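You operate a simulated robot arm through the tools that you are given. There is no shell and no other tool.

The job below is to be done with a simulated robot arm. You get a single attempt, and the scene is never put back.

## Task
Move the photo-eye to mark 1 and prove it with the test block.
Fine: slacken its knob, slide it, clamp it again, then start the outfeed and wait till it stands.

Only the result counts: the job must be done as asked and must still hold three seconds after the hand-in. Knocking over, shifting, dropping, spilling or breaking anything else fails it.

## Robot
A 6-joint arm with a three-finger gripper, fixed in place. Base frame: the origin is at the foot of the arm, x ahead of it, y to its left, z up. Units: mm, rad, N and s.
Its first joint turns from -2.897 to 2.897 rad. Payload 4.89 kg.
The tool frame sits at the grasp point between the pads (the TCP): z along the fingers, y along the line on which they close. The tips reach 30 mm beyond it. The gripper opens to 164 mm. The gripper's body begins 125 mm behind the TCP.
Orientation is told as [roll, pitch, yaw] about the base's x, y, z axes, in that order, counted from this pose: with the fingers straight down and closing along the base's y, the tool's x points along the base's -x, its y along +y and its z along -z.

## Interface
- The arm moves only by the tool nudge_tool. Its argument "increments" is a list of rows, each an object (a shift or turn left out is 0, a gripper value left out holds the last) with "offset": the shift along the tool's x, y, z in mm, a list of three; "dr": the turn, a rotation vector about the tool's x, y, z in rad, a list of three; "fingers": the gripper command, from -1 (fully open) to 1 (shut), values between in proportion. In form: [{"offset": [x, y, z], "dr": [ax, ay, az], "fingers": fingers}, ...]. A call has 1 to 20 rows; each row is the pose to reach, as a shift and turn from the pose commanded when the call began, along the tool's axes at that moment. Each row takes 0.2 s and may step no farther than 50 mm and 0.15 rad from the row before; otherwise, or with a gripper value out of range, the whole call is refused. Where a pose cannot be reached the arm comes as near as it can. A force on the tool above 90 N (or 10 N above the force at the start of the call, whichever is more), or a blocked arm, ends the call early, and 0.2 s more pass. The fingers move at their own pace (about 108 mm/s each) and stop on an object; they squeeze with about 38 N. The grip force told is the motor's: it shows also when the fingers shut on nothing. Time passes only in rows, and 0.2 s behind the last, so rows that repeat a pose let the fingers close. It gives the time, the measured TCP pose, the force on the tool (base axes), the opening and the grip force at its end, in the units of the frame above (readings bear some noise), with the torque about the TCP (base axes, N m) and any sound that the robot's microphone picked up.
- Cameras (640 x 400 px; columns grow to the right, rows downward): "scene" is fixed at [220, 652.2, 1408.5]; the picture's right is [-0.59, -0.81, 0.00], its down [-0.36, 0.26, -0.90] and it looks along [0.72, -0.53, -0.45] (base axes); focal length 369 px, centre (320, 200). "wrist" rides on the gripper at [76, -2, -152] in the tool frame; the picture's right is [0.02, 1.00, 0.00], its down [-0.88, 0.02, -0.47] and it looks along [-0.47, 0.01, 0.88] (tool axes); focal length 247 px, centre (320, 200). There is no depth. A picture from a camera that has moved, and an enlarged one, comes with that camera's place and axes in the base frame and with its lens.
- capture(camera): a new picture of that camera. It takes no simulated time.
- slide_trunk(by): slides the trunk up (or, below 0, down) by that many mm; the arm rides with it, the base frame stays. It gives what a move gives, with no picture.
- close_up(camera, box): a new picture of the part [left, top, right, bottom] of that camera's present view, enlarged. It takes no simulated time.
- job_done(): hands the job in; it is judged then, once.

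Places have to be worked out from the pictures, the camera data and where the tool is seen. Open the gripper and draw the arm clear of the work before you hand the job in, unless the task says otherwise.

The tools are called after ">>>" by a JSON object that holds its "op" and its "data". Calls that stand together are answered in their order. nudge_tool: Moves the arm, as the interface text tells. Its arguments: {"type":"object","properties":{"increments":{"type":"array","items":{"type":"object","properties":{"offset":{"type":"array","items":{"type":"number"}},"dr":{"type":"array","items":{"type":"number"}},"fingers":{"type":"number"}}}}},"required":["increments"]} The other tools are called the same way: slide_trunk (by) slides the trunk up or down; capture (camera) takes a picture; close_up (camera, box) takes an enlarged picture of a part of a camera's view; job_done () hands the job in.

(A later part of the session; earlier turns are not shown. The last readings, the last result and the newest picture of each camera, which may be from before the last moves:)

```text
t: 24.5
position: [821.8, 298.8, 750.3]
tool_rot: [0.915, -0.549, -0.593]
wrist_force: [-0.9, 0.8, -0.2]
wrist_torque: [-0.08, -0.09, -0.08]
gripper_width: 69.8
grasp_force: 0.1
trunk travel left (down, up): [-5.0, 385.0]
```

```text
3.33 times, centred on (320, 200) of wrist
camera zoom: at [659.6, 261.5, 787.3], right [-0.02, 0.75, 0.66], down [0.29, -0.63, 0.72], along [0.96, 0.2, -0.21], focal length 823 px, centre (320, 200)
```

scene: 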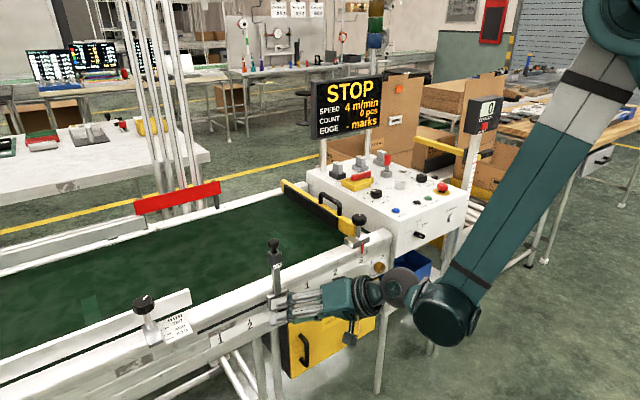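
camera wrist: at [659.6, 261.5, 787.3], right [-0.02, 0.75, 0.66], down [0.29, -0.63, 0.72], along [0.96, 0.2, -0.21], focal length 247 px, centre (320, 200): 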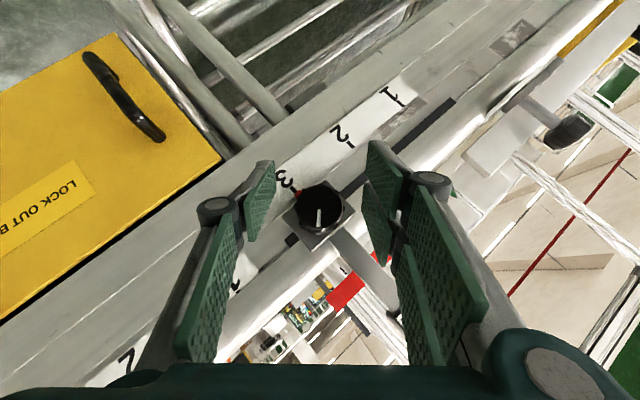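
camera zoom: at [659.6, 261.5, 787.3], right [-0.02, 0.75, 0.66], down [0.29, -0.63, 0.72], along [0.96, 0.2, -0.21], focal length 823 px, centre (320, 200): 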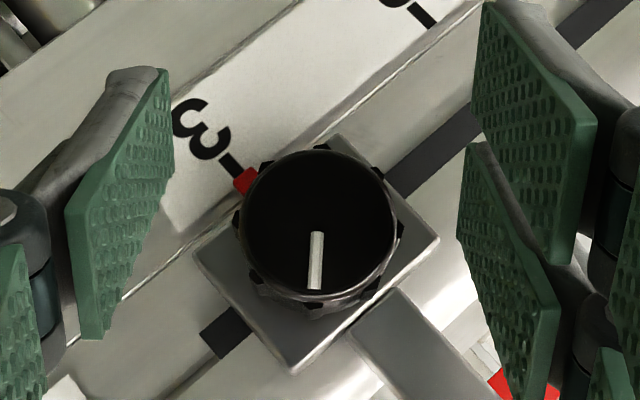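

The view shows one finger on one side and two on the other, all clear of the knob, which is centred within about 1 mm. I advance 16 mm along the knob's axis and check forces and clearance.

>>> {"op": "nudge_tool", "data": {"increments": [{"offset": [-7, -1.3, 4.3]}, {"offset": [-14, -1.3, 8.6]}, {"offset": [-14, -1.3, 8.6]}]}}

>>> {"op": "close_up", "data": {"camera": "wrist", "box": [240, 130, 400, 250]}}

>>> {"op": "close_up", "data": {"camera": "scene", "box": [240, 250, 340, 340]}}

```text
t: 25.3
position: [839.3, 297.4, 752.1]
tool_rot: [0.913, -0.547, -0.593]
wrist_force: [-0.5, 0.7, -0.7]
wrist_torque: [-0.01, 0.03, 0.02]
gripper_width: 69.7
grasp_force: 0.0
trunk travel left (down, up): [-5.0, 385.0]
```

```text
3.33 times, centred on (320, 190) of wrist
camera zoom: at [676.2, 257.9, 789.2], right [-0.01, 0.75, 0.66], down [0.29, -0.63, 0.72], along [0.96, 0.2, -0.21], focal length 823 px, centre (320, 233)
```

zoom: 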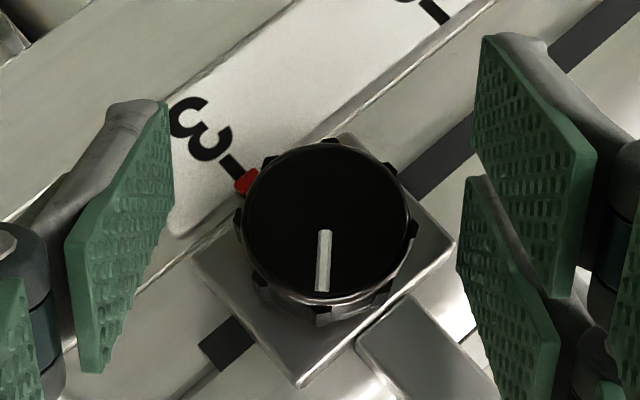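

```text
4.44 times, centred on (290, 295) of scene
camera zoom: at [220.0, 652.2, 1408.5], right [-0.59, -0.81, 0.0], down [-0.36, 0.26, -0.9], along [0.72, -0.53, -0.45], focal length 1638 px, centre (453, -222)
```

zoom: 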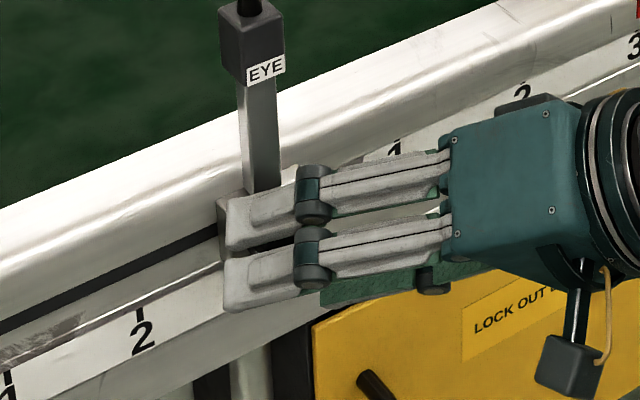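

There is no contact yet. I advance another 5 mm and check the force.

>>> {"op": "nudge_tool", "data": {"increments": [{"offset": [-1.8, 0, 1.8]}, {"offset": [-3.5, 0, 3.5]}]}}

>>> {"op": "nudge_tool", "data": {"increments": [{"offset": [-1.4, 0, 1.4]}, {"offset": [-2.8, 0, 2.8]}]}}

>>> {"op": "close_up", "data": {"camera": "wrist", "box": [240, 130, 400, 250]}}

>>> {"op": "close_up", "data": {"camera": "scene", "box": [240, 250, 340, 340]}}

```text
t: 25.9
position: [844.1, 295.7, 753.2]
tool_rot: [0.913, -0.548, -0.594]
wrist_force: [0.8, 0.2, -0.1]
wrist_torque: [0.01, -0.02, 0.01]
gripper_width: 69.5
grasp_force: 0.1
trunk travel left (down, up): [-5.0, 385.0]
```

```text
t: 26.5
position: [847.8, 296.4, 751.6]
tool_rot: [0.913, -0.547, -0.595]
wrist_force: [-2.3, 0.0, 1.1]
wrist_torque: [0.04, -0.09, 0.05]
gripper_width: 70.3
grasp_force: 0.7
trunk travel left (down, up): [-5.0, 385.0]
```

```text
3.33 times, centred on (320, 190) of wrist
camera zoom: at [685.2, 257.5, 789.2], right [-0.01, 0.75, 0.66], down [0.29, -0.63, 0.72], along [0.96, 0.2, -0.21], focal length 823 px, centre (320, 233)
```

zoom: 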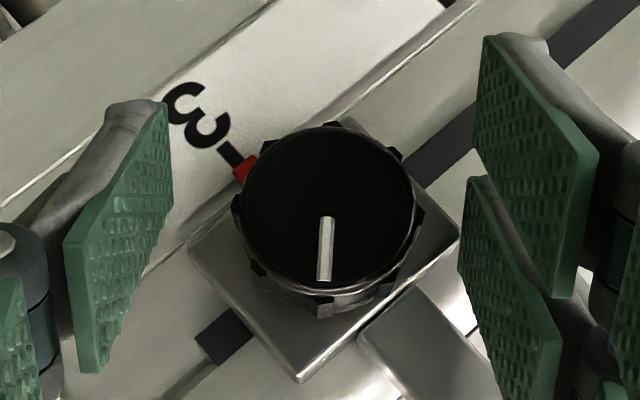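

```text
4.44 times, centred on (290, 295) of scene
camera zoom: at [220.0, 652.2, 1408.5], right [-0.59, -0.81, 0.0], down [-0.36, 0.26, -0.9], along [0.72, -0.53, -0.45], focal length 1638 px, centre (453, -222)
```

zoom: 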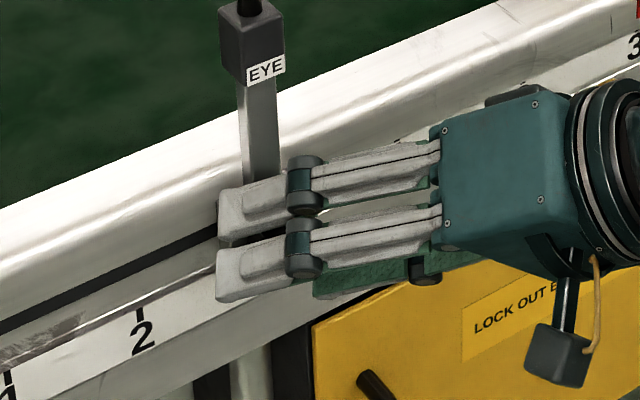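

The TCP is at x≈848 with only slight forces, and the knob looks about 1.5 mm off centre toward the two-finger side. I correct that and close the fingers on the knob.

>>> {"op": "nudge_tool", "data": {"increments": [{"offset": [0, 1.4, 0]}, {"offset": [0, 1.4, 0], "fingers": 0.45}, {"offset": [0, 1.4, 0], "fingers": 0.45}]}}

>>> {"op": "close_up", "data": {"camera": "wrist", "box": [240, 130, 400, 250]}}

```text
t: 27.3
position: [845.8, 297.6, 754.2]
tool_rot: [0.915, -0.55, -0.593]
wrist_force: [-26.1, 6.3, 33.2]
wrist_torque: [0.8, -1.69, 0.8]
gripper_width: 57.3
grasp_force: 14.7
trunk travel left (down, up): [-5.0, 385.0]
```

```text
3.33 times, centred on (320, 190) of wrist
camera zoom: at [683.2, 258.9, 791.9], right [-0.02, 0.75, 0.66], down [0.29, -0.63, 0.72], along [0.96, 0.2, -0.21], focal length 823 px, centre (320, 233)
```

zoom: 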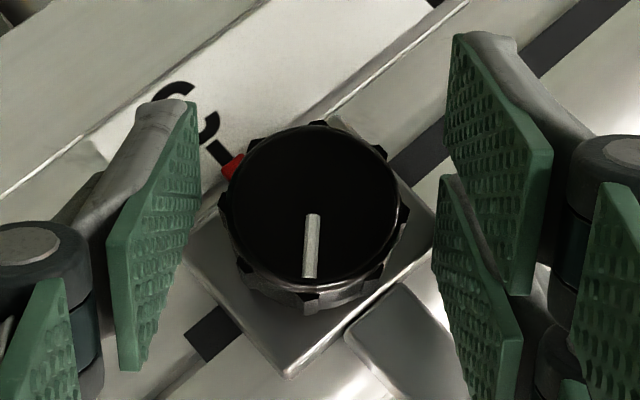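

The width stopped at 57 mm with about 33 N pushing back along the fingers, so the tips are pressing on the bracket plate rather than the knob. I back off 4 mm along −x.

>>> {"op": "nudge_tool", "data": {"increments": [{"offset": [1.4, 0, -1.4]}, {"offset": [2.8, 0, -2.8]}, {"offset": [2.8, 0, -2.8]}]}}

>>> {"op": "close_up", "data": {"camera": "wrist", "box": [240, 130, 400, 250]}}

```text
t: 28.1
position: [843.0, 297.7, 753.4]
tool_rot: [0.913, -0.549, -0.593]
wrist_force: [-7.6, 3.1, 29.0]
wrist_torque: [0.62, -1.27, 0.25]
gripper_width: 54.4
grasp_force: 11.0
trunk travel left (down, up): [-5.0, 385.0]
```

```text
3.33 times, centred on (320, 190) of wrist
camera zoom: at [680.5, 258.3, 791.2], right [-0.02, 0.75, 0.66], down [0.29, -0.63, 0.72], along [0.96, 0.2, -0.21], focal length 823 px, centre (320, 233)
```

zoom: 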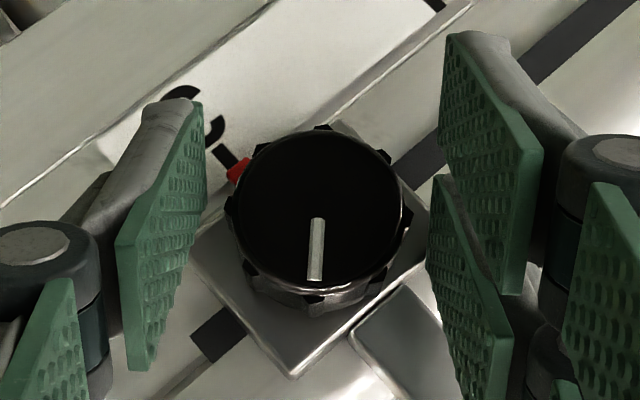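

The forward one of the two fingers is catching on the top edge of the plate. I reopen, withdraw to x≈838 and raise the hand about 6 mm along its own "up", so the tips take the knob ahead of the plate.

>>> {"op": "nudge_tool", "data": {"increments": [{"fingers": 0.1}, {"fingers": 0.1}, {"offset": [-0.7, -1.2, -7.7], "fingers": 0.1}, {"offset": [-0.7, -1.2, -7.7], "fingers": 0.1}]}}

>>> {"op": "nudge_tool", "data": {"increments": [{"fingers": 0.45}, {"fingers": 0.45}, {"fingers": 0.45}]}}

>>> {"op": "close_up", "data": {"camera": "wrist", "box": [240, 130, 400, 250]}}

>>> {"op": "close_up", "data": {"camera": "scene", "box": [240, 250, 340, 340]}}

```text
t: 29.1
position: [838.4, 291.3, 756.2]
tool_rot: [0.913, -0.55, -0.595]
wrist_force: [0.9, -0.6, 0.1]
wrist_torque: [0.04, 0.01, 0.02]
gripper_width: 73.5
grasp_force: 0.0
trunk travel left (down, up): [-5.0, 385.0]
```

```text
t: 29.9
position: [837.1, 291.3, 757.1]
tool_rot: [0.913, -0.549, -0.593]
wrist_force: [-0.2, -0.5, -0.1]
wrist_torque: [-0.01, -0.01, 0.04]
gripper_width: 45.1
grasp_force: 0.1
trunk travel left (down, up): [-5.0, 385.0]
```

```text
3.33 times, centred on (320, 190) of wrist
camera zoom: at [676.0, 253.7, 793.9], right [-0.01, 0.75, 0.66], down [0.29, -0.63, 0.72], along [0.96, 0.2, -0.21], focal length 823 px, centre (320, 233)
```

zoom: 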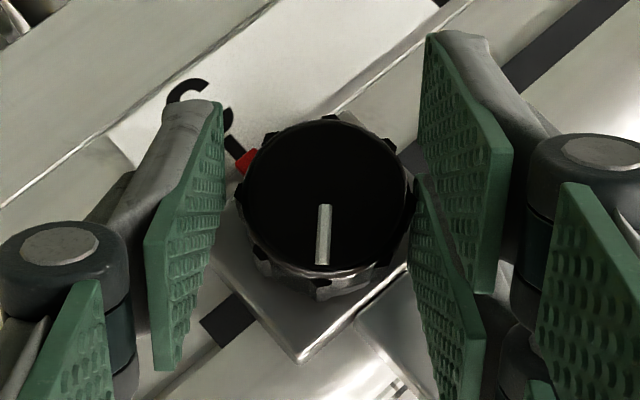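

```text
4.44 times, centred on (290, 295) of scene
camera zoom: at [220.0, 652.2, 1408.5], right [-0.59, -0.81, 0.0], down [-0.36, 0.26, -0.9], along [0.72, -0.53, -0.45], focal length 1638 px, centre (453, -222)
```

zoom: 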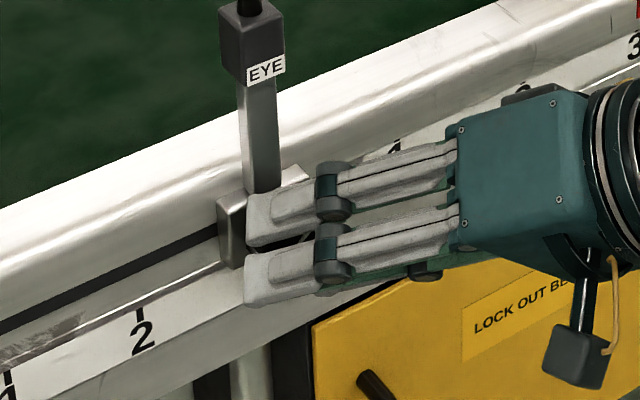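

The fingers closed to 45 mm without touching anything, and the tips are clearly ahead of the plate. The knob is about 1.6 mm off toward the two-finger side, so I shift by that and close fully on the knob.

>>> {"op": "nudge_tool", "data": {"increments": [{"offset": [0, 1.6, 0], "fingers": 0.45}, {"offset": [0, 1.6, 0], "fingers": 0.6}, {"offset": [0, 1.6, 0], "fingers": 1.0}, {"offset": [0, 1.6, 0], "fingers": 1.0}]}}

>>> {"op": "close_up", "data": {"camera": "wrist", "box": [240, 130, 400, 250]}}

>>> {"op": "close_up", "data": {"camera": "scene", "box": [240, 250, 340, 340]}}

```text
t: 30.9
position: [838.7, 294.1, 755.8]
tool_rot: [0.912, -0.549, -0.593]
wrist_force: [1.9, 4.8, 4.4]
wrist_torque: [0.08, -0.16, 0.24]
gripper_width: 37.9
grasp_force: 45.4
trunk travel left (down, up): [-5.0, 385.0]
```

```text
3.33 times, centred on (320, 190) of wrist
camera zoom: at [676.0, 255.1, 794.8], right [-0.01, 0.75, 0.66], down [0.29, -0.63, 0.72], along [0.96, 0.2, -0.21], focal length 823 px, centre (320, 233)
```

zoom: 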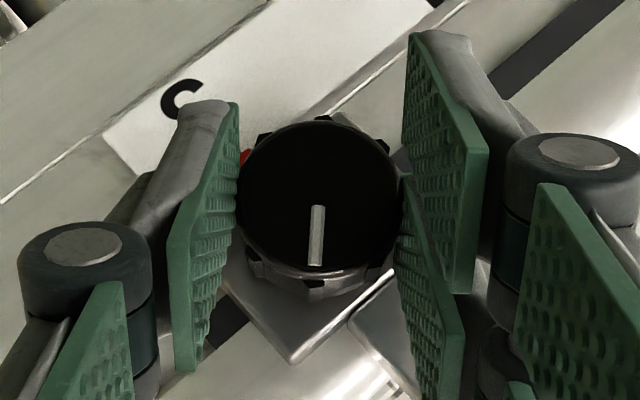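

```text
4.44 times, centred on (290, 295) of scene
camera zoom: at [220.0, 652.2, 1408.5], right [-0.59, -0.81, 0.0], down [-0.36, 0.26, -0.9], along [0.72, -0.53, -0.45], focal length 1638 px, centre (453, -222)
```

zoom: 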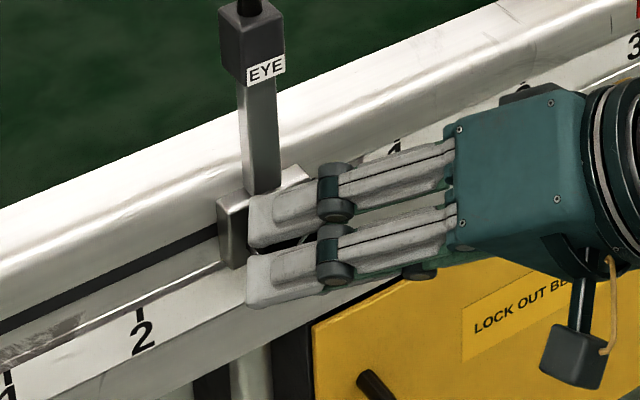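

The grip is good: 37.9 mm wide, 45 N, pads on both sides of the knob. I turn counter-clockwise as seen from the robot (negative about base x) by 0.3 rad, rotating about the knob's axis, to see whether it gives.

>>> {"op": "nudge_tool", "data": {"increments": [{"offset": [0.02, 0.9, 0.02], "dr": [0.0524, 0, -0.0522], "fingers": 1.0}, {"offset": [0.09, 1.77, 0.09], "dr": [0.1049, 0, -0.1044], "fingers": 1.0}, {"offset": [0.21, 2.65, 0.21], "dr": [0.1573, 0, -0.1566], "fingers": 1.0}, {"offset": [0.37, 3.5, 0.37], "dr": [0.2098, 0, -0.2088], "fingers": 1.0}]}}

>>> {"op": "close_up", "data": {"camera": "wrist", "box": [240, 130, 400, 250]}}

```text
t: 31.9
position: [839.1, 295.8, 759.1]
tool_rot: [0.591, -0.69, -0.404]
wrist_force: [-0.3, -8.9, -0.2]
wrist_torque: [-0.1, -0.51, -0.27]
gripper_width: 37.7
grasp_force: 45.2
trunk travel left (down, up): [-5.0, 385.0]
```

```text
3.33 times, centred on (320, 190) of wrist
camera zoom: at [676.0, 270.6, 805.8], right [-0.01, 0.91, 0.42], down [0.29, -0.39, 0.87], along [0.96, 0.13, -0.26], focal length 823 px, centre (320, 233)
```

zoom: 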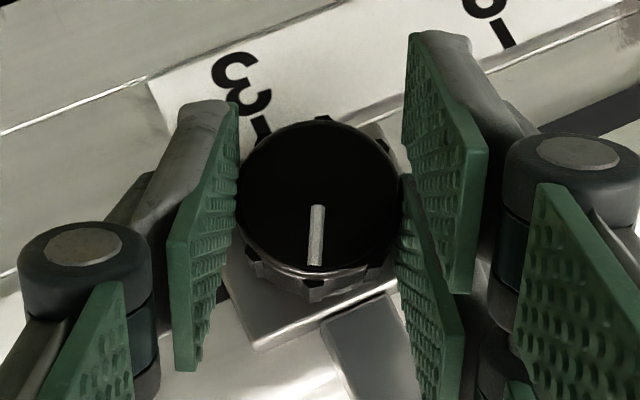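

The knob turns with the hand: its white line stays fixed relative to the fingers while the scale rotates, and the torque is only about 0.1 N·m. I continue another 0.5 rad.

>>> {"op": "nudge_tool", "data": {"increments": [{"offset": [0.04, 1.2, 0.04], "dr": [0.0709, 0, -0.0706], "fingers": 1.0}, {"offset": [0.17, 2.38, 0.17], "dr": [0.1417, 0, -0.1411], "fingers": 1.0}, {"offset": [0.38, 3.55, 0.38], "dr": [0.2126, 0, -0.2117], "fingers": 1.0}, {"offset": [0.67, 4.67, 0.67], "dr": [0.2835, 0, -0.2822], "fingers": 1.0}, {"offset": [1.04, 5.75, 1.04], "dr": [0.3544, 0, -0.3528], "fingers": 1.0}]}}

>>> {"op": "close_up", "data": {"camera": "wrist", "box": [240, 130, 400, 250]}}

```text
t: 33.1
position: [837.8, 300.8, 760.3]
tool_rot: [-0.081, -0.782, 0.055]
wrist_force: [-10.4, -33.6, -8.3]
wrist_torque: [-0.33, -0.13, -0.85]
gripper_width: 38.0
grasp_force: 45.3
trunk travel left (down, up): [-5.0, 385.0]
```

```text
3.33 times, centred on (320, 190) of wrist
camera zoom: at [676.1, 302.0, 813.0], right [-0.01, 1.0, -0.07], down [0.29, 0.07, 0.95], along [0.96, -0.01, -0.29], focal length 823 px, centre (320, 233)
```

zoom: 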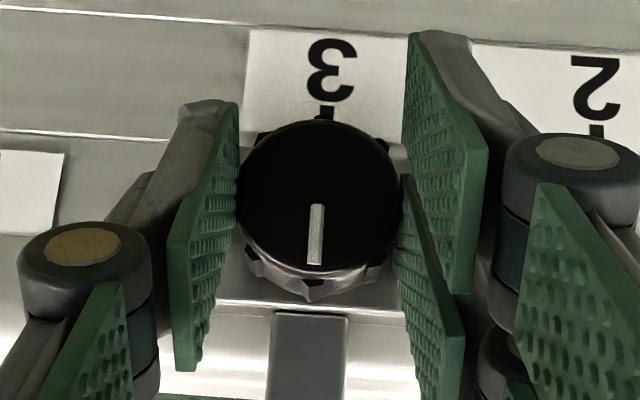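

The line now points straight up, about 0.8 rad turned so far. The 34 N side force shows my assumed axis is about 1.5 mm too far in +y, so I correct that and read the force again.

>>> {"op": "nudge_tool", "data": {"increments": [{"offset": [0, -0.8, 0], "fingers": 1.0}, {"offset": [0, -1.5, 0], "fingers": 1.0}, {"offset": [0, -1.5, 0], "fingers": 1.0}]}}

>>> {"op": "close_up", "data": {"camera": "scene", "box": [240, 250, 340, 340]}}

```text
t: 33.9
position: [838.3, 300.4, 759.5]
tool_rot: [-0.077, -0.782, 0.053]
wrist_force: [-16.3, -20.6, -13.3]
wrist_torque: [-0.21, 0.83, -0.5]
gripper_width: 37.8
grasp_force: 44.3
trunk travel left (down, up): [-5.0, 385.0]
```

```text
4.44 times, centred on (290, 295) of scene
camera zoom: at [220.0, 652.2, 1408.5], right [-0.59, -0.81, 0.0], down [-0.36, 0.26, -0.9], along [0.72, -0.53, -0.45], focal length 1638 px, centre (453, -222)
```

zoom: 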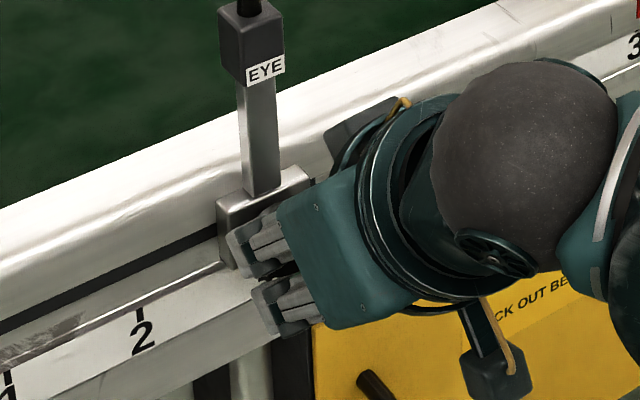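

The residual forces show the hand still sits about 1 mm too far in +y and up-forward. I relax those offsets.

>>> {"op": "nudge_tool", "data": {"increments": [{"offset": [0.5, -0.6, 0], "fingers": 1.0}, {"offset": [1.0, -1.2, 0], "fingers": 1.0}, {"offset": [1.0, -1.2, 0], "fingers": 1.0}]}}

```text
t: 34.7
position: [839.2, 301.3, 760.0]
tool_rot: [-0.08, -0.784, 0.054]
wrist_force: [0.4, 5.9, 5.8]
wrist_torque: [0.05, 0.11, 0.29]
gripper_width: 37.8
grasp_force: 45.2
trunk travel left (down, up): [-5.0, 385.0]
```

The forces are near zero now. I keep turning counter-clockwise another 0.5 rad about the refined axis.

>>> {"op": "nudge_tool", "data": {"increments": [{"offset": [0.04, 1.4, 0.04], "dr": [0.0709, 0, -0.0706], "fingers": 1.0}, {"offset": [0.17, 2.6, 0.17], "dr": [0.1417, 0, -0.1411], "fingers": 1.0}, {"offset": [0.38, 3.75, 0.38], "dr": [0.2126, 0, -0.2117], "fingers": 1.0}, {"offset": [0.67, 4.85, 0.67], "dr": [0.2835, 0, -0.2822], "fingers": 1.0}, {"offset": [1.04, 5.9, 1.04], "dr": [0.3544, 0, -0.3528], "fingers": 1.0}]}}

>>> {"op": "close_up", "data": {"camera": "wrist", "box": [240, 130, 400, 250]}}

```text
t: 35.9
position: [838.4, 305.6, 758.0]
tool_rot: [-0.72, -0.646, 0.485]
wrist_force: [16.8, 10.3, 17.5]
wrist_torque: [-0.02, -0.68, 0.49]
gripper_width: 38.0
grasp_force: 44.7
trunk travel left (down, up): [-5.0, 385.0]
```

```text
3.33 times, centred on (320, 190) of wrist
camera zoom: at [675.7, 331.7, 803.7], right [-0.01, 0.84, -0.54], down [0.29, 0.52, 0.8], along [0.96, -0.15, -0.25], focal length 823 px, centre (320, 233)
```

zoom: 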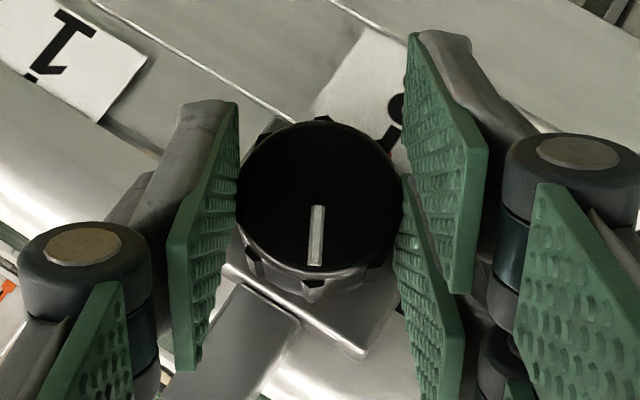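

About 1.3 rad is turned and the torque stays near zero. I test slackness with a gentle 4 mm pull toward +y.

>>> {"op": "nudge_tool", "data": {"increments": [{"offset": [-0.75, 1.7, -0.75], "fingers": 1.0}, {"offset": [-1.5, 3.39, -1.5], "fingers": 1.0}]}}

```text
t: 36.5
position: [837.3, 307.9, 759.1]
tool_rot: [-0.719, -0.644, 0.482]
wrist_force: [16.4, -2.9, 18.5]
wrist_torque: [-0.13, 0.03, -0.23]
gripper_width: 37.6
grasp_force: 45.0
trunk travel left (down, up): [-5.0, 385.0]
```

The force changed only 13 N over 4 mm, so it seems to be sliding. I move another 6 mm and look at the pointer.

>>> {"op": "nudge_tool", "data": {"increments": [{"offset": [-1.1, 2.54, -1.1], "fingers": 1.0}, {"offset": [-2.25, 5.1, -2.25], "fingers": 1.0}]}}

>>> {"op": "capture", "data": {"camera": "wrist"}}

>>> {"op": "close_up", "data": {"camera": "scene", "box": [200, 250, 320, 340]}}

```text
t: 37.1
position: [838.2, 314.8, 756.6]
tool_rot: [-0.719, -0.644, 0.481]
wrist_force: [13.0, -2.4, 12.5]
wrist_torque: [-0.11, -0.34, 0.02]
gripper_width: 37.8
grasp_force: 45.3
trunk travel left (down, up): [-5.0, 385.0]
```

```text
taken
camera wrist: at [675.5, 341.4, 803.7], right [-0.01, 0.84, -0.54], down [0.29, 0.52, 0.8], along [0.96, -0.15, -0.25], focal length 247 px, centre (320, 200)
```

wrist: 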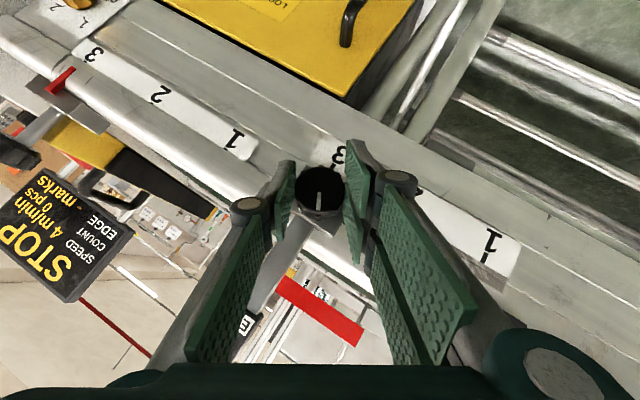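

```text
4.44 times, centred on (260, 295) of scene
camera zoom: at [220.0, 652.2, 1408.5], right [-0.59, -0.81, 0.0], down [-0.36, 0.26, -0.9], along [0.72, -0.53, -0.45], focal length 1638 px, centre (587, -222)
```

zoom: 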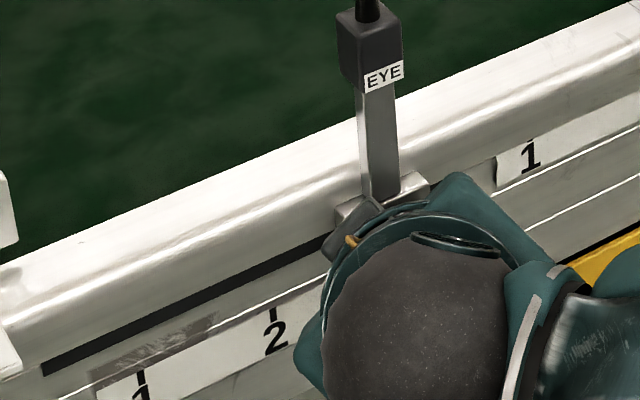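

The eye moved about 10 mm with almost no force, so it is slack. I slide it on 50 mm along +y, in 10 mm steps.

>>> {"op": "nudge_tool", "data": {"increments": [{"offset": [-3.75, 8.47, -3.76], "fingers": 1.0}, {"offset": [-7.49, 16.94, -7.53], "fingers": 1.0}, {"offset": [-11.24, 25.41, -11.29], "fingers": 1.0}, {"offset": [-14.99, 33.88, -15.06], "fingers": 1.0}, {"offset": [-18.74, 42.35, -18.82], "fingers": 1.0}]}}

>>> {"op": "close_up", "data": {"camera": "scene", "box": [200, 250, 320, 340]}}

```text
t: 38.3
position: [837.8, 364.7, 758.9]
tool_rot: [-0.718, -0.644, 0.483]
wrist_force: [7.5, -3.0, 3.4]
wrist_torque: [-0.01, 0.18, 0.14]
gripper_width: 37.8
grasp_force: 45.3
trunk travel left (down, up): [-5.0, 385.0]
```

```text
4.44 times, centred on (260, 295) of scene
camera zoom: at [220.0, 652.2, 1408.5], right [-0.59, -0.81, 0.0], down [-0.36, 0.26, -0.9], along [0.72, -0.53, -0.45], focal length 1638 px, centre (587, -222)
```

zoom: 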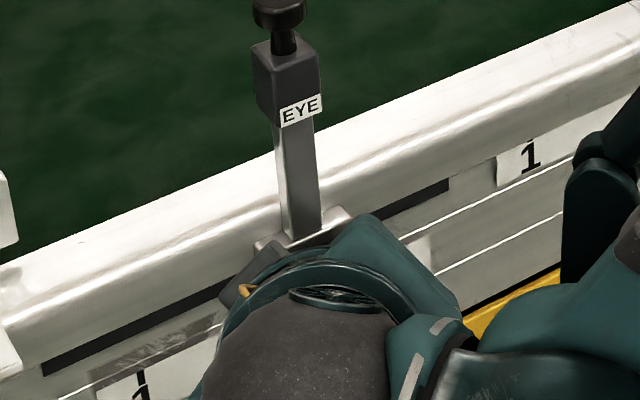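

It slides freely with under 10 N. I continue another 50 mm.

>>> {"op": "nudge_tool", "data": {"increments": [{"offset": [-3.75, 8.47, -3.76], "fingers": 1.0}, {"offset": [-7.49, 16.94, -7.53], "fingers": 1.0}, {"offset": [-11.24, 25.41, -11.29], "fingers": 1.0}, {"offset": [-14.99, 33.88, -15.06], "fingers": 1.0}, {"offset": [-18.74, 42.35, -18.82], "fingers": 1.0}]}}

>>> {"op": "capture", "data": {"camera": "wrist"}}

>>> {"op": "capture", "data": {"camera": "scene"}}

```text
t: 39.5
position: [837.8, 415.2, 758.6]
tool_rot: [-0.719, -0.642, 0.481]
wrist_force: [-9.3, -3.1, -1.6]
wrist_torque: [0.0, 0.65, -0.13]
gripper_width: 37.6
grasp_force: 45.2
trunk travel left (down, up): [-5.0, 385.0]
```

```text
taken
camera wrist: at [675.4, 441.7, 803.8], right [-0.01, 0.84, -0.54], down [0.29, 0.52, 0.8], along [0.96, -0.15, -0.25], focal length 247 px, centre (320, 200)
```

wrist: 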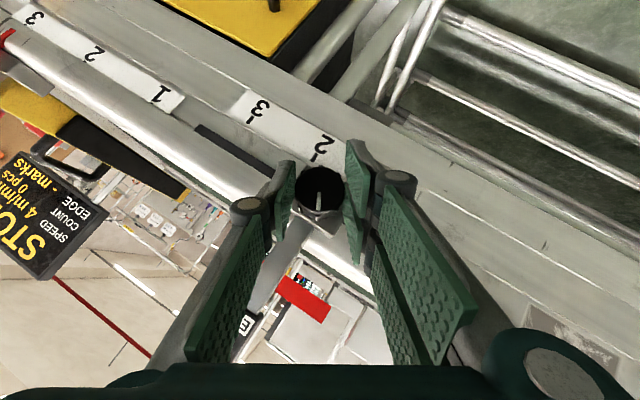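

```text
taken
```

scene: 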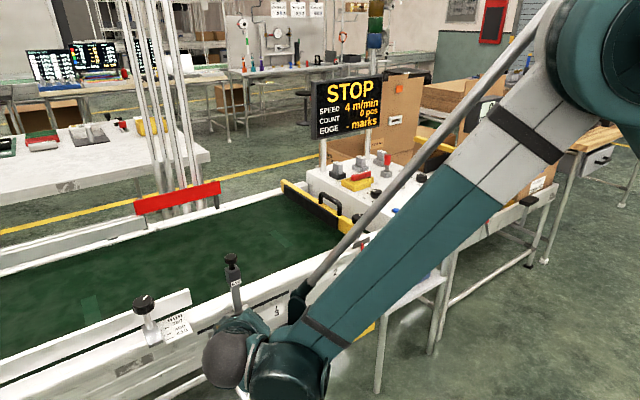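

About 110 mm is done and tick 2 is now just behind the knob. I slide another 48 mm and then measure against tick 1.

>>> {"op": "nudge_tool", "data": {"increments": [{"offset": [-3.75, 8.47, -3.76], "fingers": 1.0}, {"offset": [-7.49, 16.94, -7.53], "fingers": 1.0}, {"offset": [-11.24, 25.41, -11.29], "fingers": 1.0}, {"offset": [-14.99, 33.88, -15.06], "fingers": 1.0}, {"offset": [-17.99, 40.66, -18.07], "fingers": 1.0}]}}

>>> {"op": "capture", "data": {"camera": "wrist"}}

>>> {"op": "close_up", "data": {"camera": "wrist", "box": [220, 80, 420, 240]}}

>>> {"op": "close_up", "data": {"camera": "scene", "box": [180, 260, 300, 350]}}

```text
t: 40.7
position: [836.9, 463.0, 758.3]
tool_rot: [-0.719, -0.645, 0.482]
wrist_force: [-17.7, -3.1, -11.7]
wrist_torque: [0.07, 0.81, 0.04]
gripper_width: 37.9
grasp_force: 45.1
trunk travel left (down, up): [-5.0, 385.0]
```

```text
taken
camera wrist: at [675.4, 490.5, 803.8], right [-0.01, 0.84, -0.54], down [0.29, 0.52, 0.8], along [0.96, -0.15, -0.25], focal length 247 px, centre (320, 200)
```

wrist: 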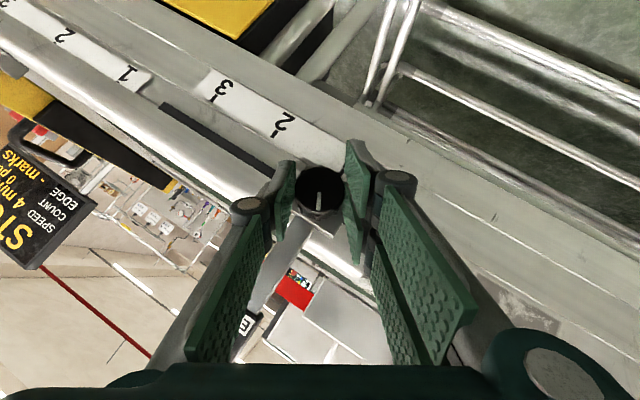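

```text
2.50 times, centred on (320, 160) of wrist
camera zoom: at [675.4, 490.5, 803.8], right [-0.01, 0.84, -0.54], down [0.29, 0.52, 0.8], along [0.96, -0.15, -0.25], focal length 617 px, centre (320, 300)
```

zoom: 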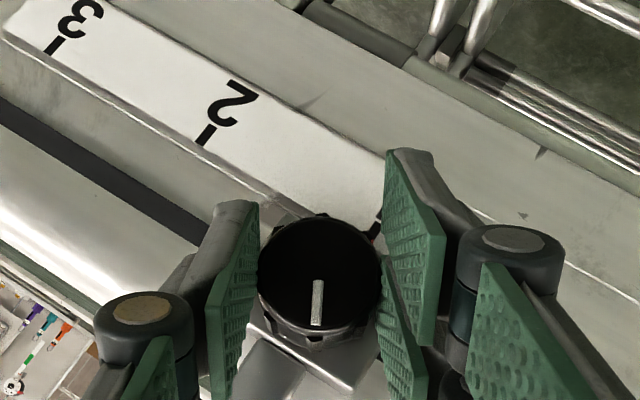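

```text
4.44 times, centred on (240, 305) of scene
camera zoom: at [220.0, 652.2, 1408.5], right [-0.59, -0.81, 0.0], down [-0.36, 0.26, -0.9], along [0.72, -0.53, -0.45], focal length 1638 px, centre (676, -267)
```

zoom: 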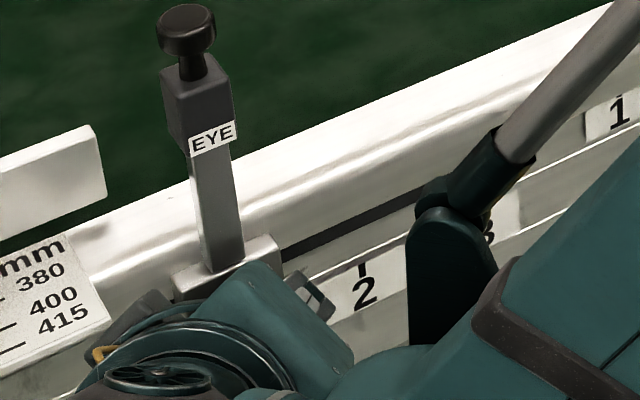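

The eye has travelled about 158 mm by the camera's motion, so I add the last ~1.7 mm and ease the small residual force. Then I look again before clamping.

>>> {"op": "nudge_tool", "data": {"increments": [{"offset": [0.13, 0.87, -0.37], "fingers": 1.0}, {"offset": [0.26, 1.74, -0.74], "fingers": 1.0}, {"offset": [0.26, 1.74, -0.74], "fingers": 1.0}]}}

>>> {"op": "close_up", "data": {"camera": "wrist", "box": [270, 120, 390, 210]}}

```text
t: 41.5
position: [838.9, 464.8, 758.1]
tool_rot: [-0.723, -0.644, 0.481]
wrist_force: [1.7, -2.9, -0.3]
wrist_torque: [-0.04, 0.49, -0.28]
gripper_width: 37.7
grasp_force: 45.0
trunk travel left (down, up): [-5.0, 385.0]
```

```text
4.44 times, centred on (330, 165) of wrist
camera zoom: at [675.4, 491.5, 803.6], right [-0.01, 0.84, -0.54], down [0.29, 0.52, 0.8], along [0.96, -0.15, -0.25], focal length 1098 px, centre (276, 356)
```

zoom: 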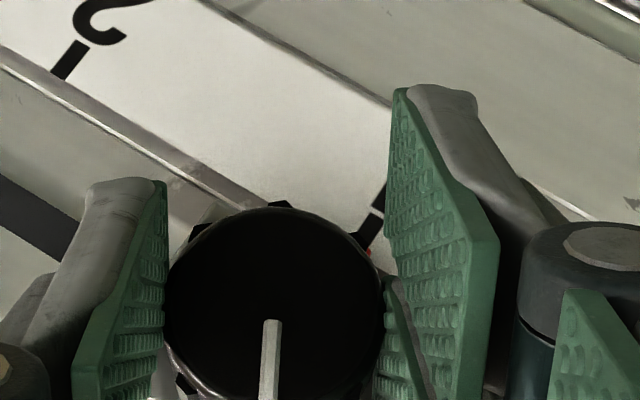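

The red pointer and tick 1 show together at the knob's edge, and the camera has moved 159.8 mm since the start of the slide. I start clamping by turning clockwise, the first 0.65 rad.

>>> {"op": "nudge_tool", "data": {"increments": [{"offset": [0.07, -1.56, 0.07], "dr": [-0.0921, 0, 0.0917], "fingers": 1.0}, {"offset": [0.28, -3.08, 0.29], "dr": [-0.1843, 0, 0.1834], "fingers": 1.0}, {"offset": [0.64, -4.56, 0.64], "dr": [-0.2764, 0, 0.2751], "fingers": 1.0}, {"offset": [1.12, -5.96, 1.12], "dr": [-0.3685, 0, 0.3669], "fingers": 1.0}, {"offset": [1.73, -7.26, 1.73], "dr": [-0.4607, 0, 0.4586], "fingers": 1.0}]}}

>>> {"op": "close_up", "data": {"camera": "wrist", "box": [240, 100, 400, 250]}}

>>> {"op": "close_up", "data": {"camera": "scene", "box": [180, 260, 300, 350]}}

```text
t: 42.7
position: [837.8, 458.0, 759.2]
tool_rot: [0.136, -0.778, -0.095]
wrist_force: [15.6, 17.1, 9.3]
wrist_torque: [0.19, -0.62, 0.32]
gripper_width: 38.0
grasp_force: 45.0
trunk travel left (down, up): [-5.0, 385.0]
```

```text
2.67 times, centred on (320, 175) of wrist
camera zoom: at [675.1, 450.8, 812.0], right [-0.01, 1.0, 0.08], down [0.29, -0.07, 0.95], along [0.96, 0.04, -0.29], focal length 659 px, centre (320, 267)
```

zoom: 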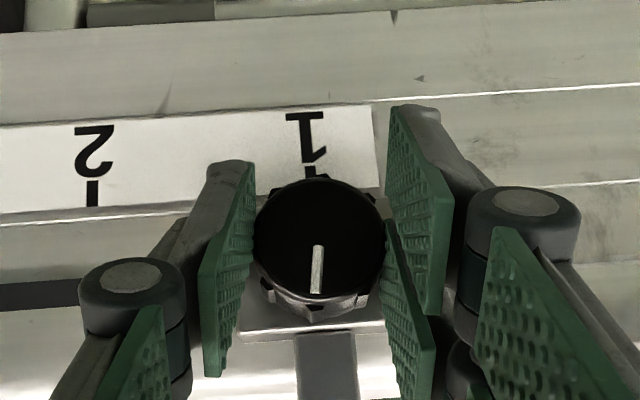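

```text
4.44 times, centred on (240, 305) of scene
camera zoom: at [220.0, 652.2, 1408.5], right [-0.59, -0.81, 0.0], down [-0.36, 0.26, -0.9], along [0.72, -0.53, -0.45], focal length 1638 px, centre (676, -267)
```

zoom: 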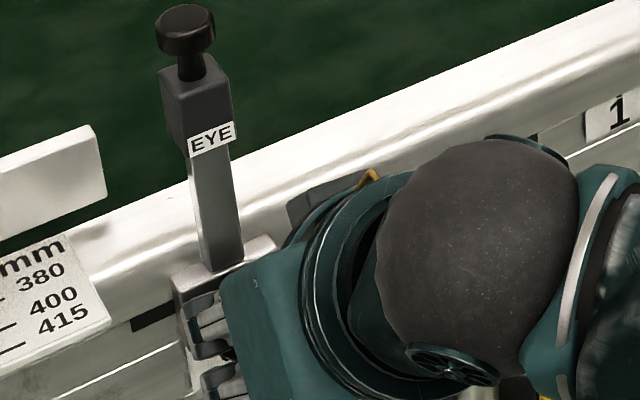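

The bracket stays near tick 1, and the 17 N side force suggests the clamp is already biting. I first ease the residual force.

>>> {"op": "nudge_tool", "data": {"increments": [{"offset": [-0.4, 0.4, 0.1], "fingers": 1.0}, {"offset": [-0.7, 0.8, 0.2], "fingers": 1.0}, {"offset": [-0.7, 0.8, 0.2], "fingers": 1.0}]}}

```text
t: 43.5
position: [836.4, 459.2, 758.9]
tool_rot: [0.134, -0.778, -0.096]
wrist_force: [1.2, 14.1, 3.0]
wrist_torque: [0.18, -0.22, 0.6]
gripper_width: 37.7
grasp_force: 45.6
trunk travel left (down, up): [-5.0, 385.0]
```

The side force is still +14 N, so I ease another 0.8 mm in +y and read it again.

>>> {"op": "nudge_tool", "data": {"increments": [{"offset": [0, 0.4, 0], "fingers": 1.0}, {"offset": [0, 0.8, 0], "fingers": 1.0}, {"offset": [0, 0.8, 0], "fingers": 1.0}]}}

>>> {"op": "close_up", "data": {"camera": "wrist", "box": [240, 100, 400, 250]}}

```text
t: 44.3
position: [837.4, 458.3, 759.9]
tool_rot: [0.132, -0.779, -0.096]
wrist_force: [-10.3, -0.7, -3.2]
wrist_torque: [-0.03, 0.1, 0.08]
gripper_width: 37.8
grasp_force: 45.0
trunk travel left (down, up): [-5.0, 385.0]
```

```text
2.67 times, centred on (320, 175) of wrist
camera zoom: at [675.1, 451.3, 812.3], right [-0.01, 1.0, 0.08], down [0.29, -0.07, 0.95], along [0.96, 0.04, -0.29], focal length 659 px, centre (320, 267)
```

zoom: 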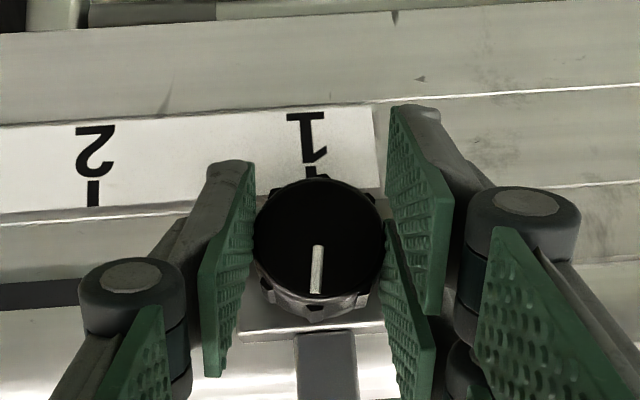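

The forces are near zero and the bracket is still at tick 1. I continue clockwise another 0.65 rad to bring the knob back to its original clamped angle.

>>> {"op": "nudge_tool", "data": {"increments": [{"offset": [0.05, -1.1, 0.05], "dr": [-0.0921, 0, 0.0917], "fingers": 1.0}, {"offset": [0.2, -2.19, 0.2], "dr": [-0.1843, 0, 0.1834], "fingers": 1.0}, {"offset": [0.45, -3.23, 0.45], "dr": [-0.2764, 0, 0.2751], "fingers": 1.0}, {"offset": [0.79, -4.22, 0.8], "dr": [-0.3685, 0, 0.3669], "fingers": 1.0}]}}

>>> {"op": "close_up", "data": {"camera": "wrist", "box": [240, 100, 400, 250]}}

```text
t: 45.3
position: [837.1, 452.3, 757.5]
tool_rot: [0.786, -0.612, -0.525]
wrist_force: [-21.5, -23.6, -16.8]
wrist_torque: [-0.28, 0.28, -1.1]
gripper_width: 37.8
grasp_force: 44.9
trunk travel left (down, up): [-5.0, 385.0]
```

```text
2.67 times, centred on (320, 175) of wrist
camera zoom: at [675.1, 420.8, 800.4], right [-0.01, 0.82, 0.57], down [0.29, -0.54, 0.79], along [0.96, 0.17, -0.23], focal length 659 px, centre (320, 267)
```

zoom: 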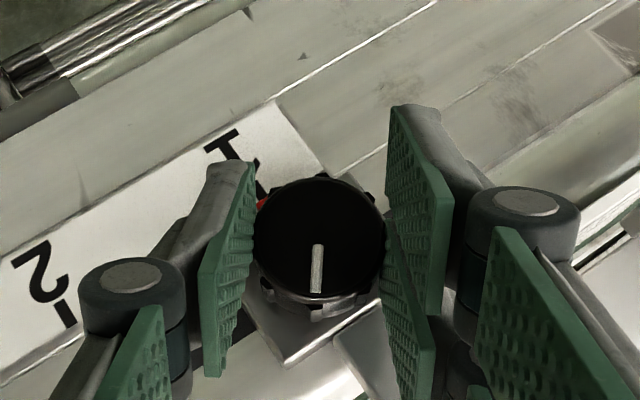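

The residual force shows the offset is again about 1.4 mm off, so I correct it while turning the last 0.13 rad to the original angle.

>>> {"op": "nudge_tool", "data": {"increments": [{"offset": [0.35, -0.8, -0.3], "fingers": 1.0}, {"offset": [0.7, -1.4, -0.6], "fingers": 1.0}, {"offset": [0.76, -2.8, -0.54], "dr": [-0.0921, 0, 0.0917], "fingers": 1.0}, {"offset": [0.76, -2.8, -0.54], "dr": [-0.0921, 0, 0.0917], "fingers": 1.0}]}}

>>> {"op": "close_up", "data": {"camera": "wrist", "box": [240, 100, 400, 250]}}

```text
t: 46.3
position: [837.9, 451.8, 757.1]
tool_rot: [0.917, -0.545, -0.596]
wrist_force: [1.5, -5.8, 2.9]
wrist_torque: [-0.31, -0.45, -0.36]
gripper_width: 38.1
grasp_force: 44.7
trunk travel left (down, up): [-5.0, 385.0]
```

```text
2.67 times, centred on (320, 175) of wrist
camera zoom: at [675.1, 414.2, 794.5], right [-0.02, 0.74, 0.67], down [0.29, -0.64, 0.72], along [0.96, 0.2, -0.2], focal length 659 px, centre (320, 267)
```

zoom: 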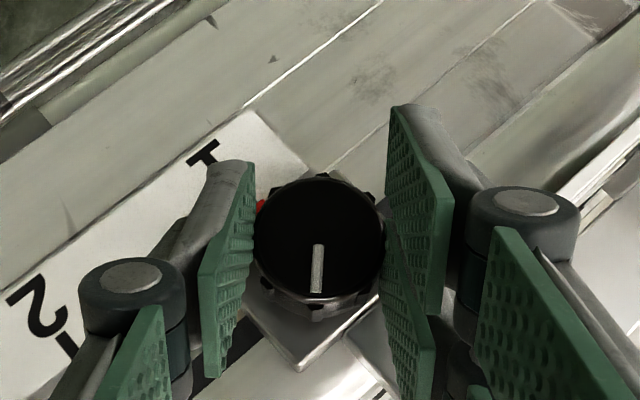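

The knob is back at its original angle relative to the scale. I turn a little further (0.08 rad) to feel for the clamped stop.

>>> {"op": "nudge_tool", "data": {"increments": [{"offset": [0.0, -0.45, 0.0], "dr": [-0.0283, 0, 0.0282], "fingers": 1.0}, {"offset": [0.03, -0.88, 0.03], "dr": [-0.0567, 0, 0.0564], "fingers": 1.0}, {"offset": [0.03, -0.88, 0.03], "dr": [-0.0567, 0, 0.0564], "fingers": 1.0}]}}

>>> {"op": "close_up", "data": {"camera": "wrist", "box": [240, 100, 400, 250]}}

```text
t: 47.1
position: [837.0, 452.5, 755.9]
tool_rot: [0.993, -0.499, -0.633]
wrist_force: [14.7, 17.1, 10.5]
wrist_torque: [-0.48, -0.32, 0.77]
gripper_width: 37.9
grasp_force: 45.8
trunk travel left (down, up): [-5.0, 385.0]
```

```text
2.67 times, centred on (320, 175) of wrist
camera zoom: at [674.7, 411.2, 790.3], right [-0.02, 0.69, 0.72], down [0.29, -0.69, 0.66], along [0.96, 0.22, -0.19], focal length 659 px, centre (320, 267)
```

zoom: 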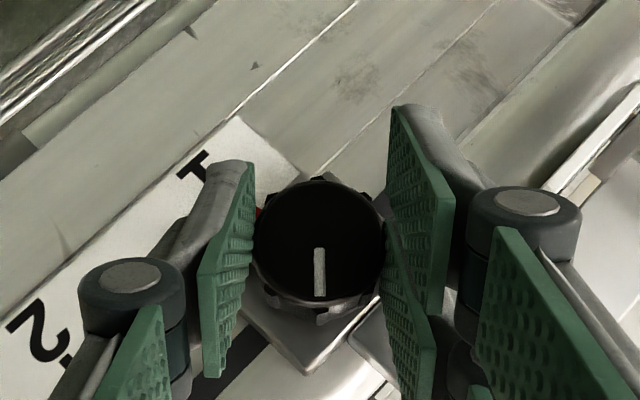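

The torque rose to 0.48 N·m and the knob's line began to lag behind the fingers, so the clamp is at its tight stop. I open, withdraw 45 mm along −x and roll back to θ≈0 to inspect from the front.

>>> {"op": "nudge_tool", "data": {"increments": [{"fingers": 0.1}, {"fingers": 0.1}, {"offset": [7, 0, -7], "fingers": 0.1}, {"offset": [19, 0, -19], "fingers": 0.1}, {"offset": [31.9, 0, -31.7], "fingers": 0.1}, {"offset": [31.9, 0, -31.7], "dr": [0.1, 0, -0.1], "fingers": 0.1}, {"offset": [31.9, 0, -31.7], "dr": [0.2, 0, -0.2], "fingers": 0.1}, {"offset": [31.9, 0, -31.7], "dr": [0.3, 0, -0.3], "fingers": 0.1}, {"offset": [31.9, 0, -31.7], "dr": [0.4, 0, -0.4], "fingers": 0.1}, {"offset": [31.9, 0, -31.7], "dr": [0.5, 0, -0.5], "fingers": 0.1}, {"offset": [31.9, 0, -31.7], "dr": [0.588, 0, -0.586], "fingers": 0.1}]}}

>>> {"op": "capture", "data": {"camera": "wrist"}}

>>> {"op": "close_up", "data": {"camera": "wrist", "box": [220, 100, 420, 250]}}

```text
t: 49.5
position: [792.5, 451.0, 756.1]
tool_rot: [-0.011, -0.785, 0.006]
wrist_force: [0.2, -0.3, 1.1]
wrist_torque: [0.05, 0.01, 0.06]
gripper_width: 73.4
grasp_force: 0.0
trunk travel left (down, up): [-5.0, 385.0]
```

```text
taken
camera wrist: at [629.9, 449.8, 808.9], right [-0.01, 1.0, -0.02], down [0.29, 0.03, 0.96], along [0.96, 0.01, -0.29], focal length 247 px, centre (320, 200)
```

wrist: 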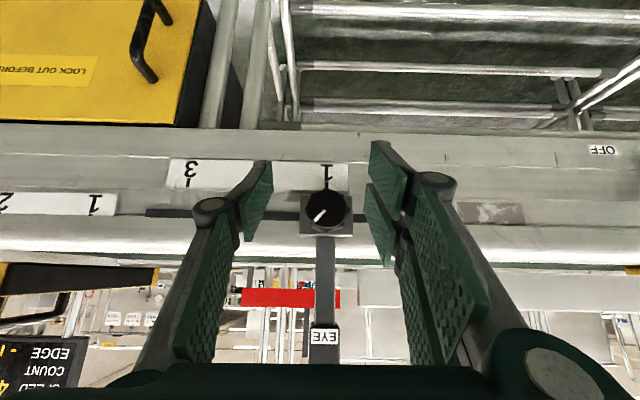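

```text
2.67 times, centred on (320, 175) of wrist
camera zoom: at [629.9, 449.8, 808.9], right [-0.01, 1.0, -0.02], down [0.29, 0.03, 0.96], along [0.96, 0.01, -0.29], focal length 659 px, centre (320, 267)
```

zoom: 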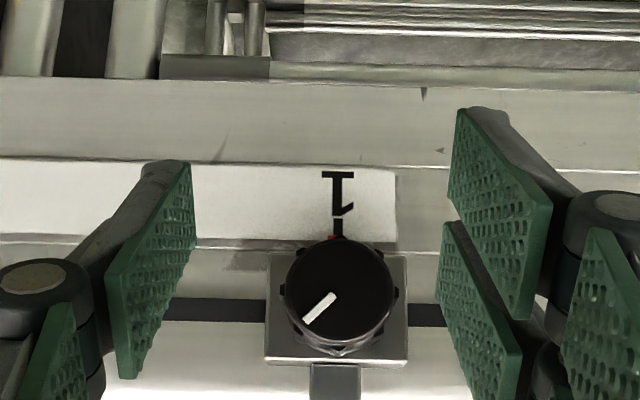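

The knob's line is back at its original angle. I zoom in on the red pointer against tick 1.

>>> {"op": "close_up", "data": {"camera": "wrist", "box": [295, 150, 355, 210]}}

>>> {"op": "nudge_tool", "data": {"increments": [{"offset": [0, 0, -40], "dr": [0, -0.1, 0]}, {"offset": [20, 0, -50], "dr": [0, -0.2, 0]}, {"offset": [30, 0, -50], "dr": [0, -0.26, 0]}]}}

>>> {"op": "close_up", "data": {"camera": "wrist", "box": [270, 110, 390, 220]}}

```text
6.67 times, centred on (325, 180) of wrist
camera zoom: at [629.9, 449.8, 808.9], right [-0.01, 1.0, -0.02], down [0.29, 0.03, 0.96], along [0.96, 0.01, -0.29], focal length 1646 px, centre (287, 333)
```

zoom: 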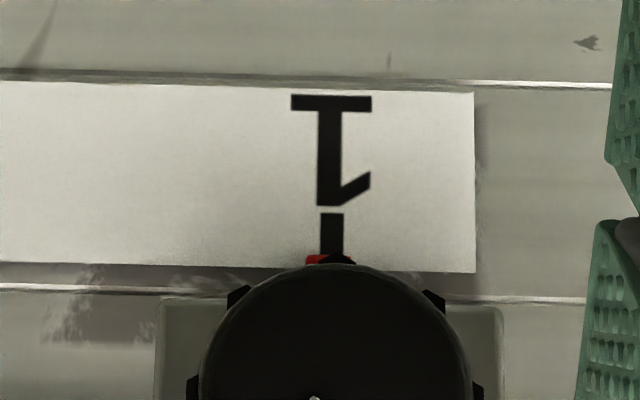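

```text
t: 50.3
position: [734.9, 451.6, 770.2]
tool_rot: [-0.012, -1.045, 0.006]
wrist_force: [0.0, -1.5, 0.4]
wrist_torque: [0.07, 0.05, 0.12]
gripper_width: 73.8
grasp_force: 0.1
trunk travel left (down, up): [-5.0, 385.0]
```

```text
3.64 times, centred on (330, 165) of wrist
camera zoom: at [564.4, 449.9, 779.5], right [-0.01, 1.0, -0.02], down [0.03, 0.02, 1.0], along [1.0, 0.01, -0.03], focal length 898 px, centre (284, 327)
```

zoom: 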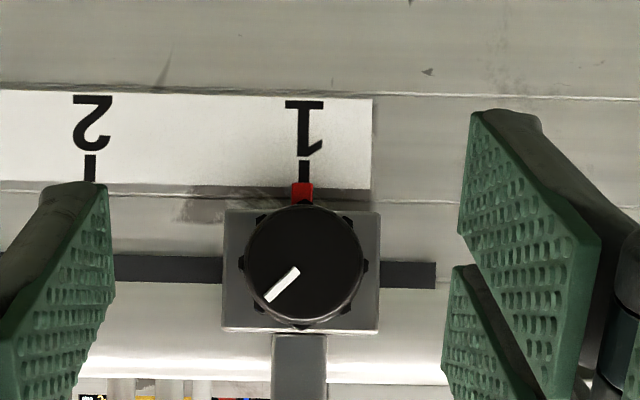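

The frontal view shows the pointer almost on tick 1. I enlarge it to gauge the remaining offset.

>>> {"op": "close_up", "data": {"camera": "wrist", "box": [310, 130, 340, 170]}}

>>> {"op": "close_up", "data": {"camera": "scene", "box": [190, 240, 310, 340]}}

```text
10.00 times, centred on (325, 150) of wrist
camera zoom: at [564.4, 449.9, 779.5], right [-0.01, 1.0, -0.02], down [0.03, 0.02, 1.0], along [1.0, 0.01, -0.03], focal length 2470 px, centre (270, 700)
```

zoom: 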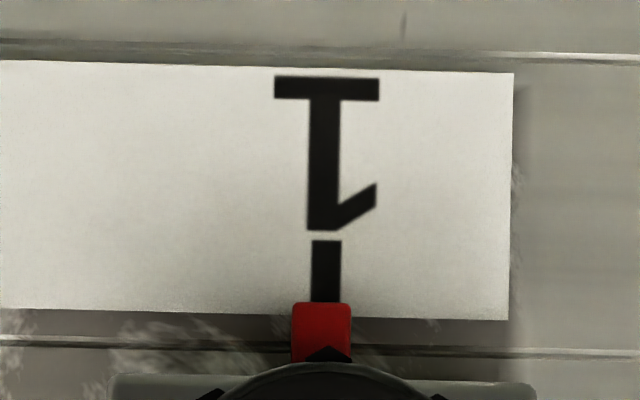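

```text
4.00 times, centred on (250, 290) of scene
camera zoom: at [220.0, 652.2, 1408.5], right [-0.59, -0.81, 0.0], down [-0.36, 0.26, -0.9], along [0.72, -0.53, -0.45], focal length 1474 px, centre (600, -160)
```

zoom: 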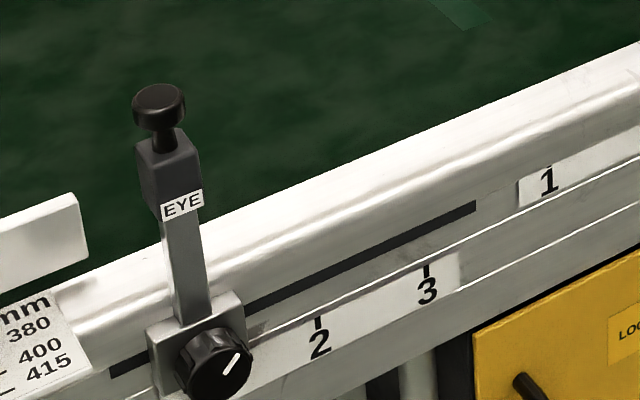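

The pointer is within about 0.5 mm of tick 1 and the knob is back at its clamped angle. Side forces of about 20 N did not move it while I clamped. Next I raise the hand and point it down so I can inspect the panel before pressing START.

>>> {"op": "nudge_tool", "data": {"increments": [{"offset": [-15, 0, -25], "dr": [0, 0.13, 0], "fingers": 0.1}, {"offset": [-40, 0, -45], "dr": [0, 0.26, 0], "fingers": 0.1}, {"offset": [-70, 0, -60], "dr": [0, 0.39, 0], "fingers": 0.1}, {"offset": [-100, 0, -75], "dr": [0, 0.52, 0], "fingers": 0.1}, {"offset": [-130, 0, -85], "dr": [0, 0.65, 0], "fingers": 0.1}, {"offset": [-160, 0, -95], "dr": [0, 0.78, 0], "fingers": 0.1}, {"offset": [-180, 0, -105], "dr": [0, 0.91, 0], "fingers": 0.1}, {"offset": [-200, 0, -115], "dr": [0, 1.045, 0], "fingers": 0.1}]}}

>>> {"op": "slide_trunk", "data": {"by": 170}}

>>> {"op": "capture", "data": {"camera": "scene"}}

```text
t: 52.1
position: [735.9, 453.9, 1001.1]
tool_rot: [-0.005, 0.001, 0.001]
wrist_force: [-0.9, 0.1, 1.5]
wrist_torque: [0.03, -0.12, -0.04]
gripper_width: 73.7
grasp_force: 0.1
trunk travel left (down, up): [-5.0, 385.0]
```

```text
t: 54.0
position: [736.3, 454.2, 1170.7]
tool_rot: [-0.006, 0.002, -0.001]
wrist_force: [0.1, 0.6, -0.2]
wrist_torque: [-0.03, -0.03, -0.04]
gripper_width: 73.7
grasp_force: 0.0
trunk travel left (down, up): [-175.0, 215.0]
```

```text
taken
```

scene: 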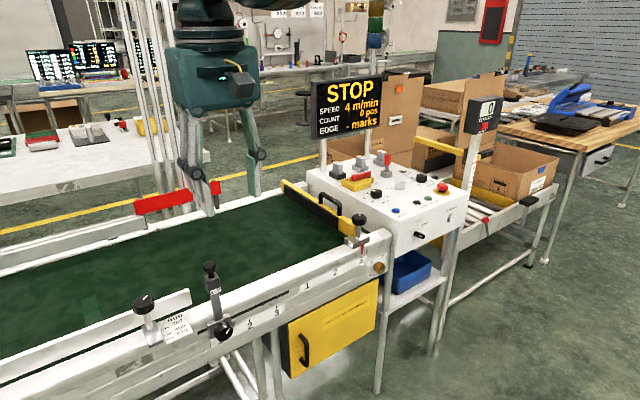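

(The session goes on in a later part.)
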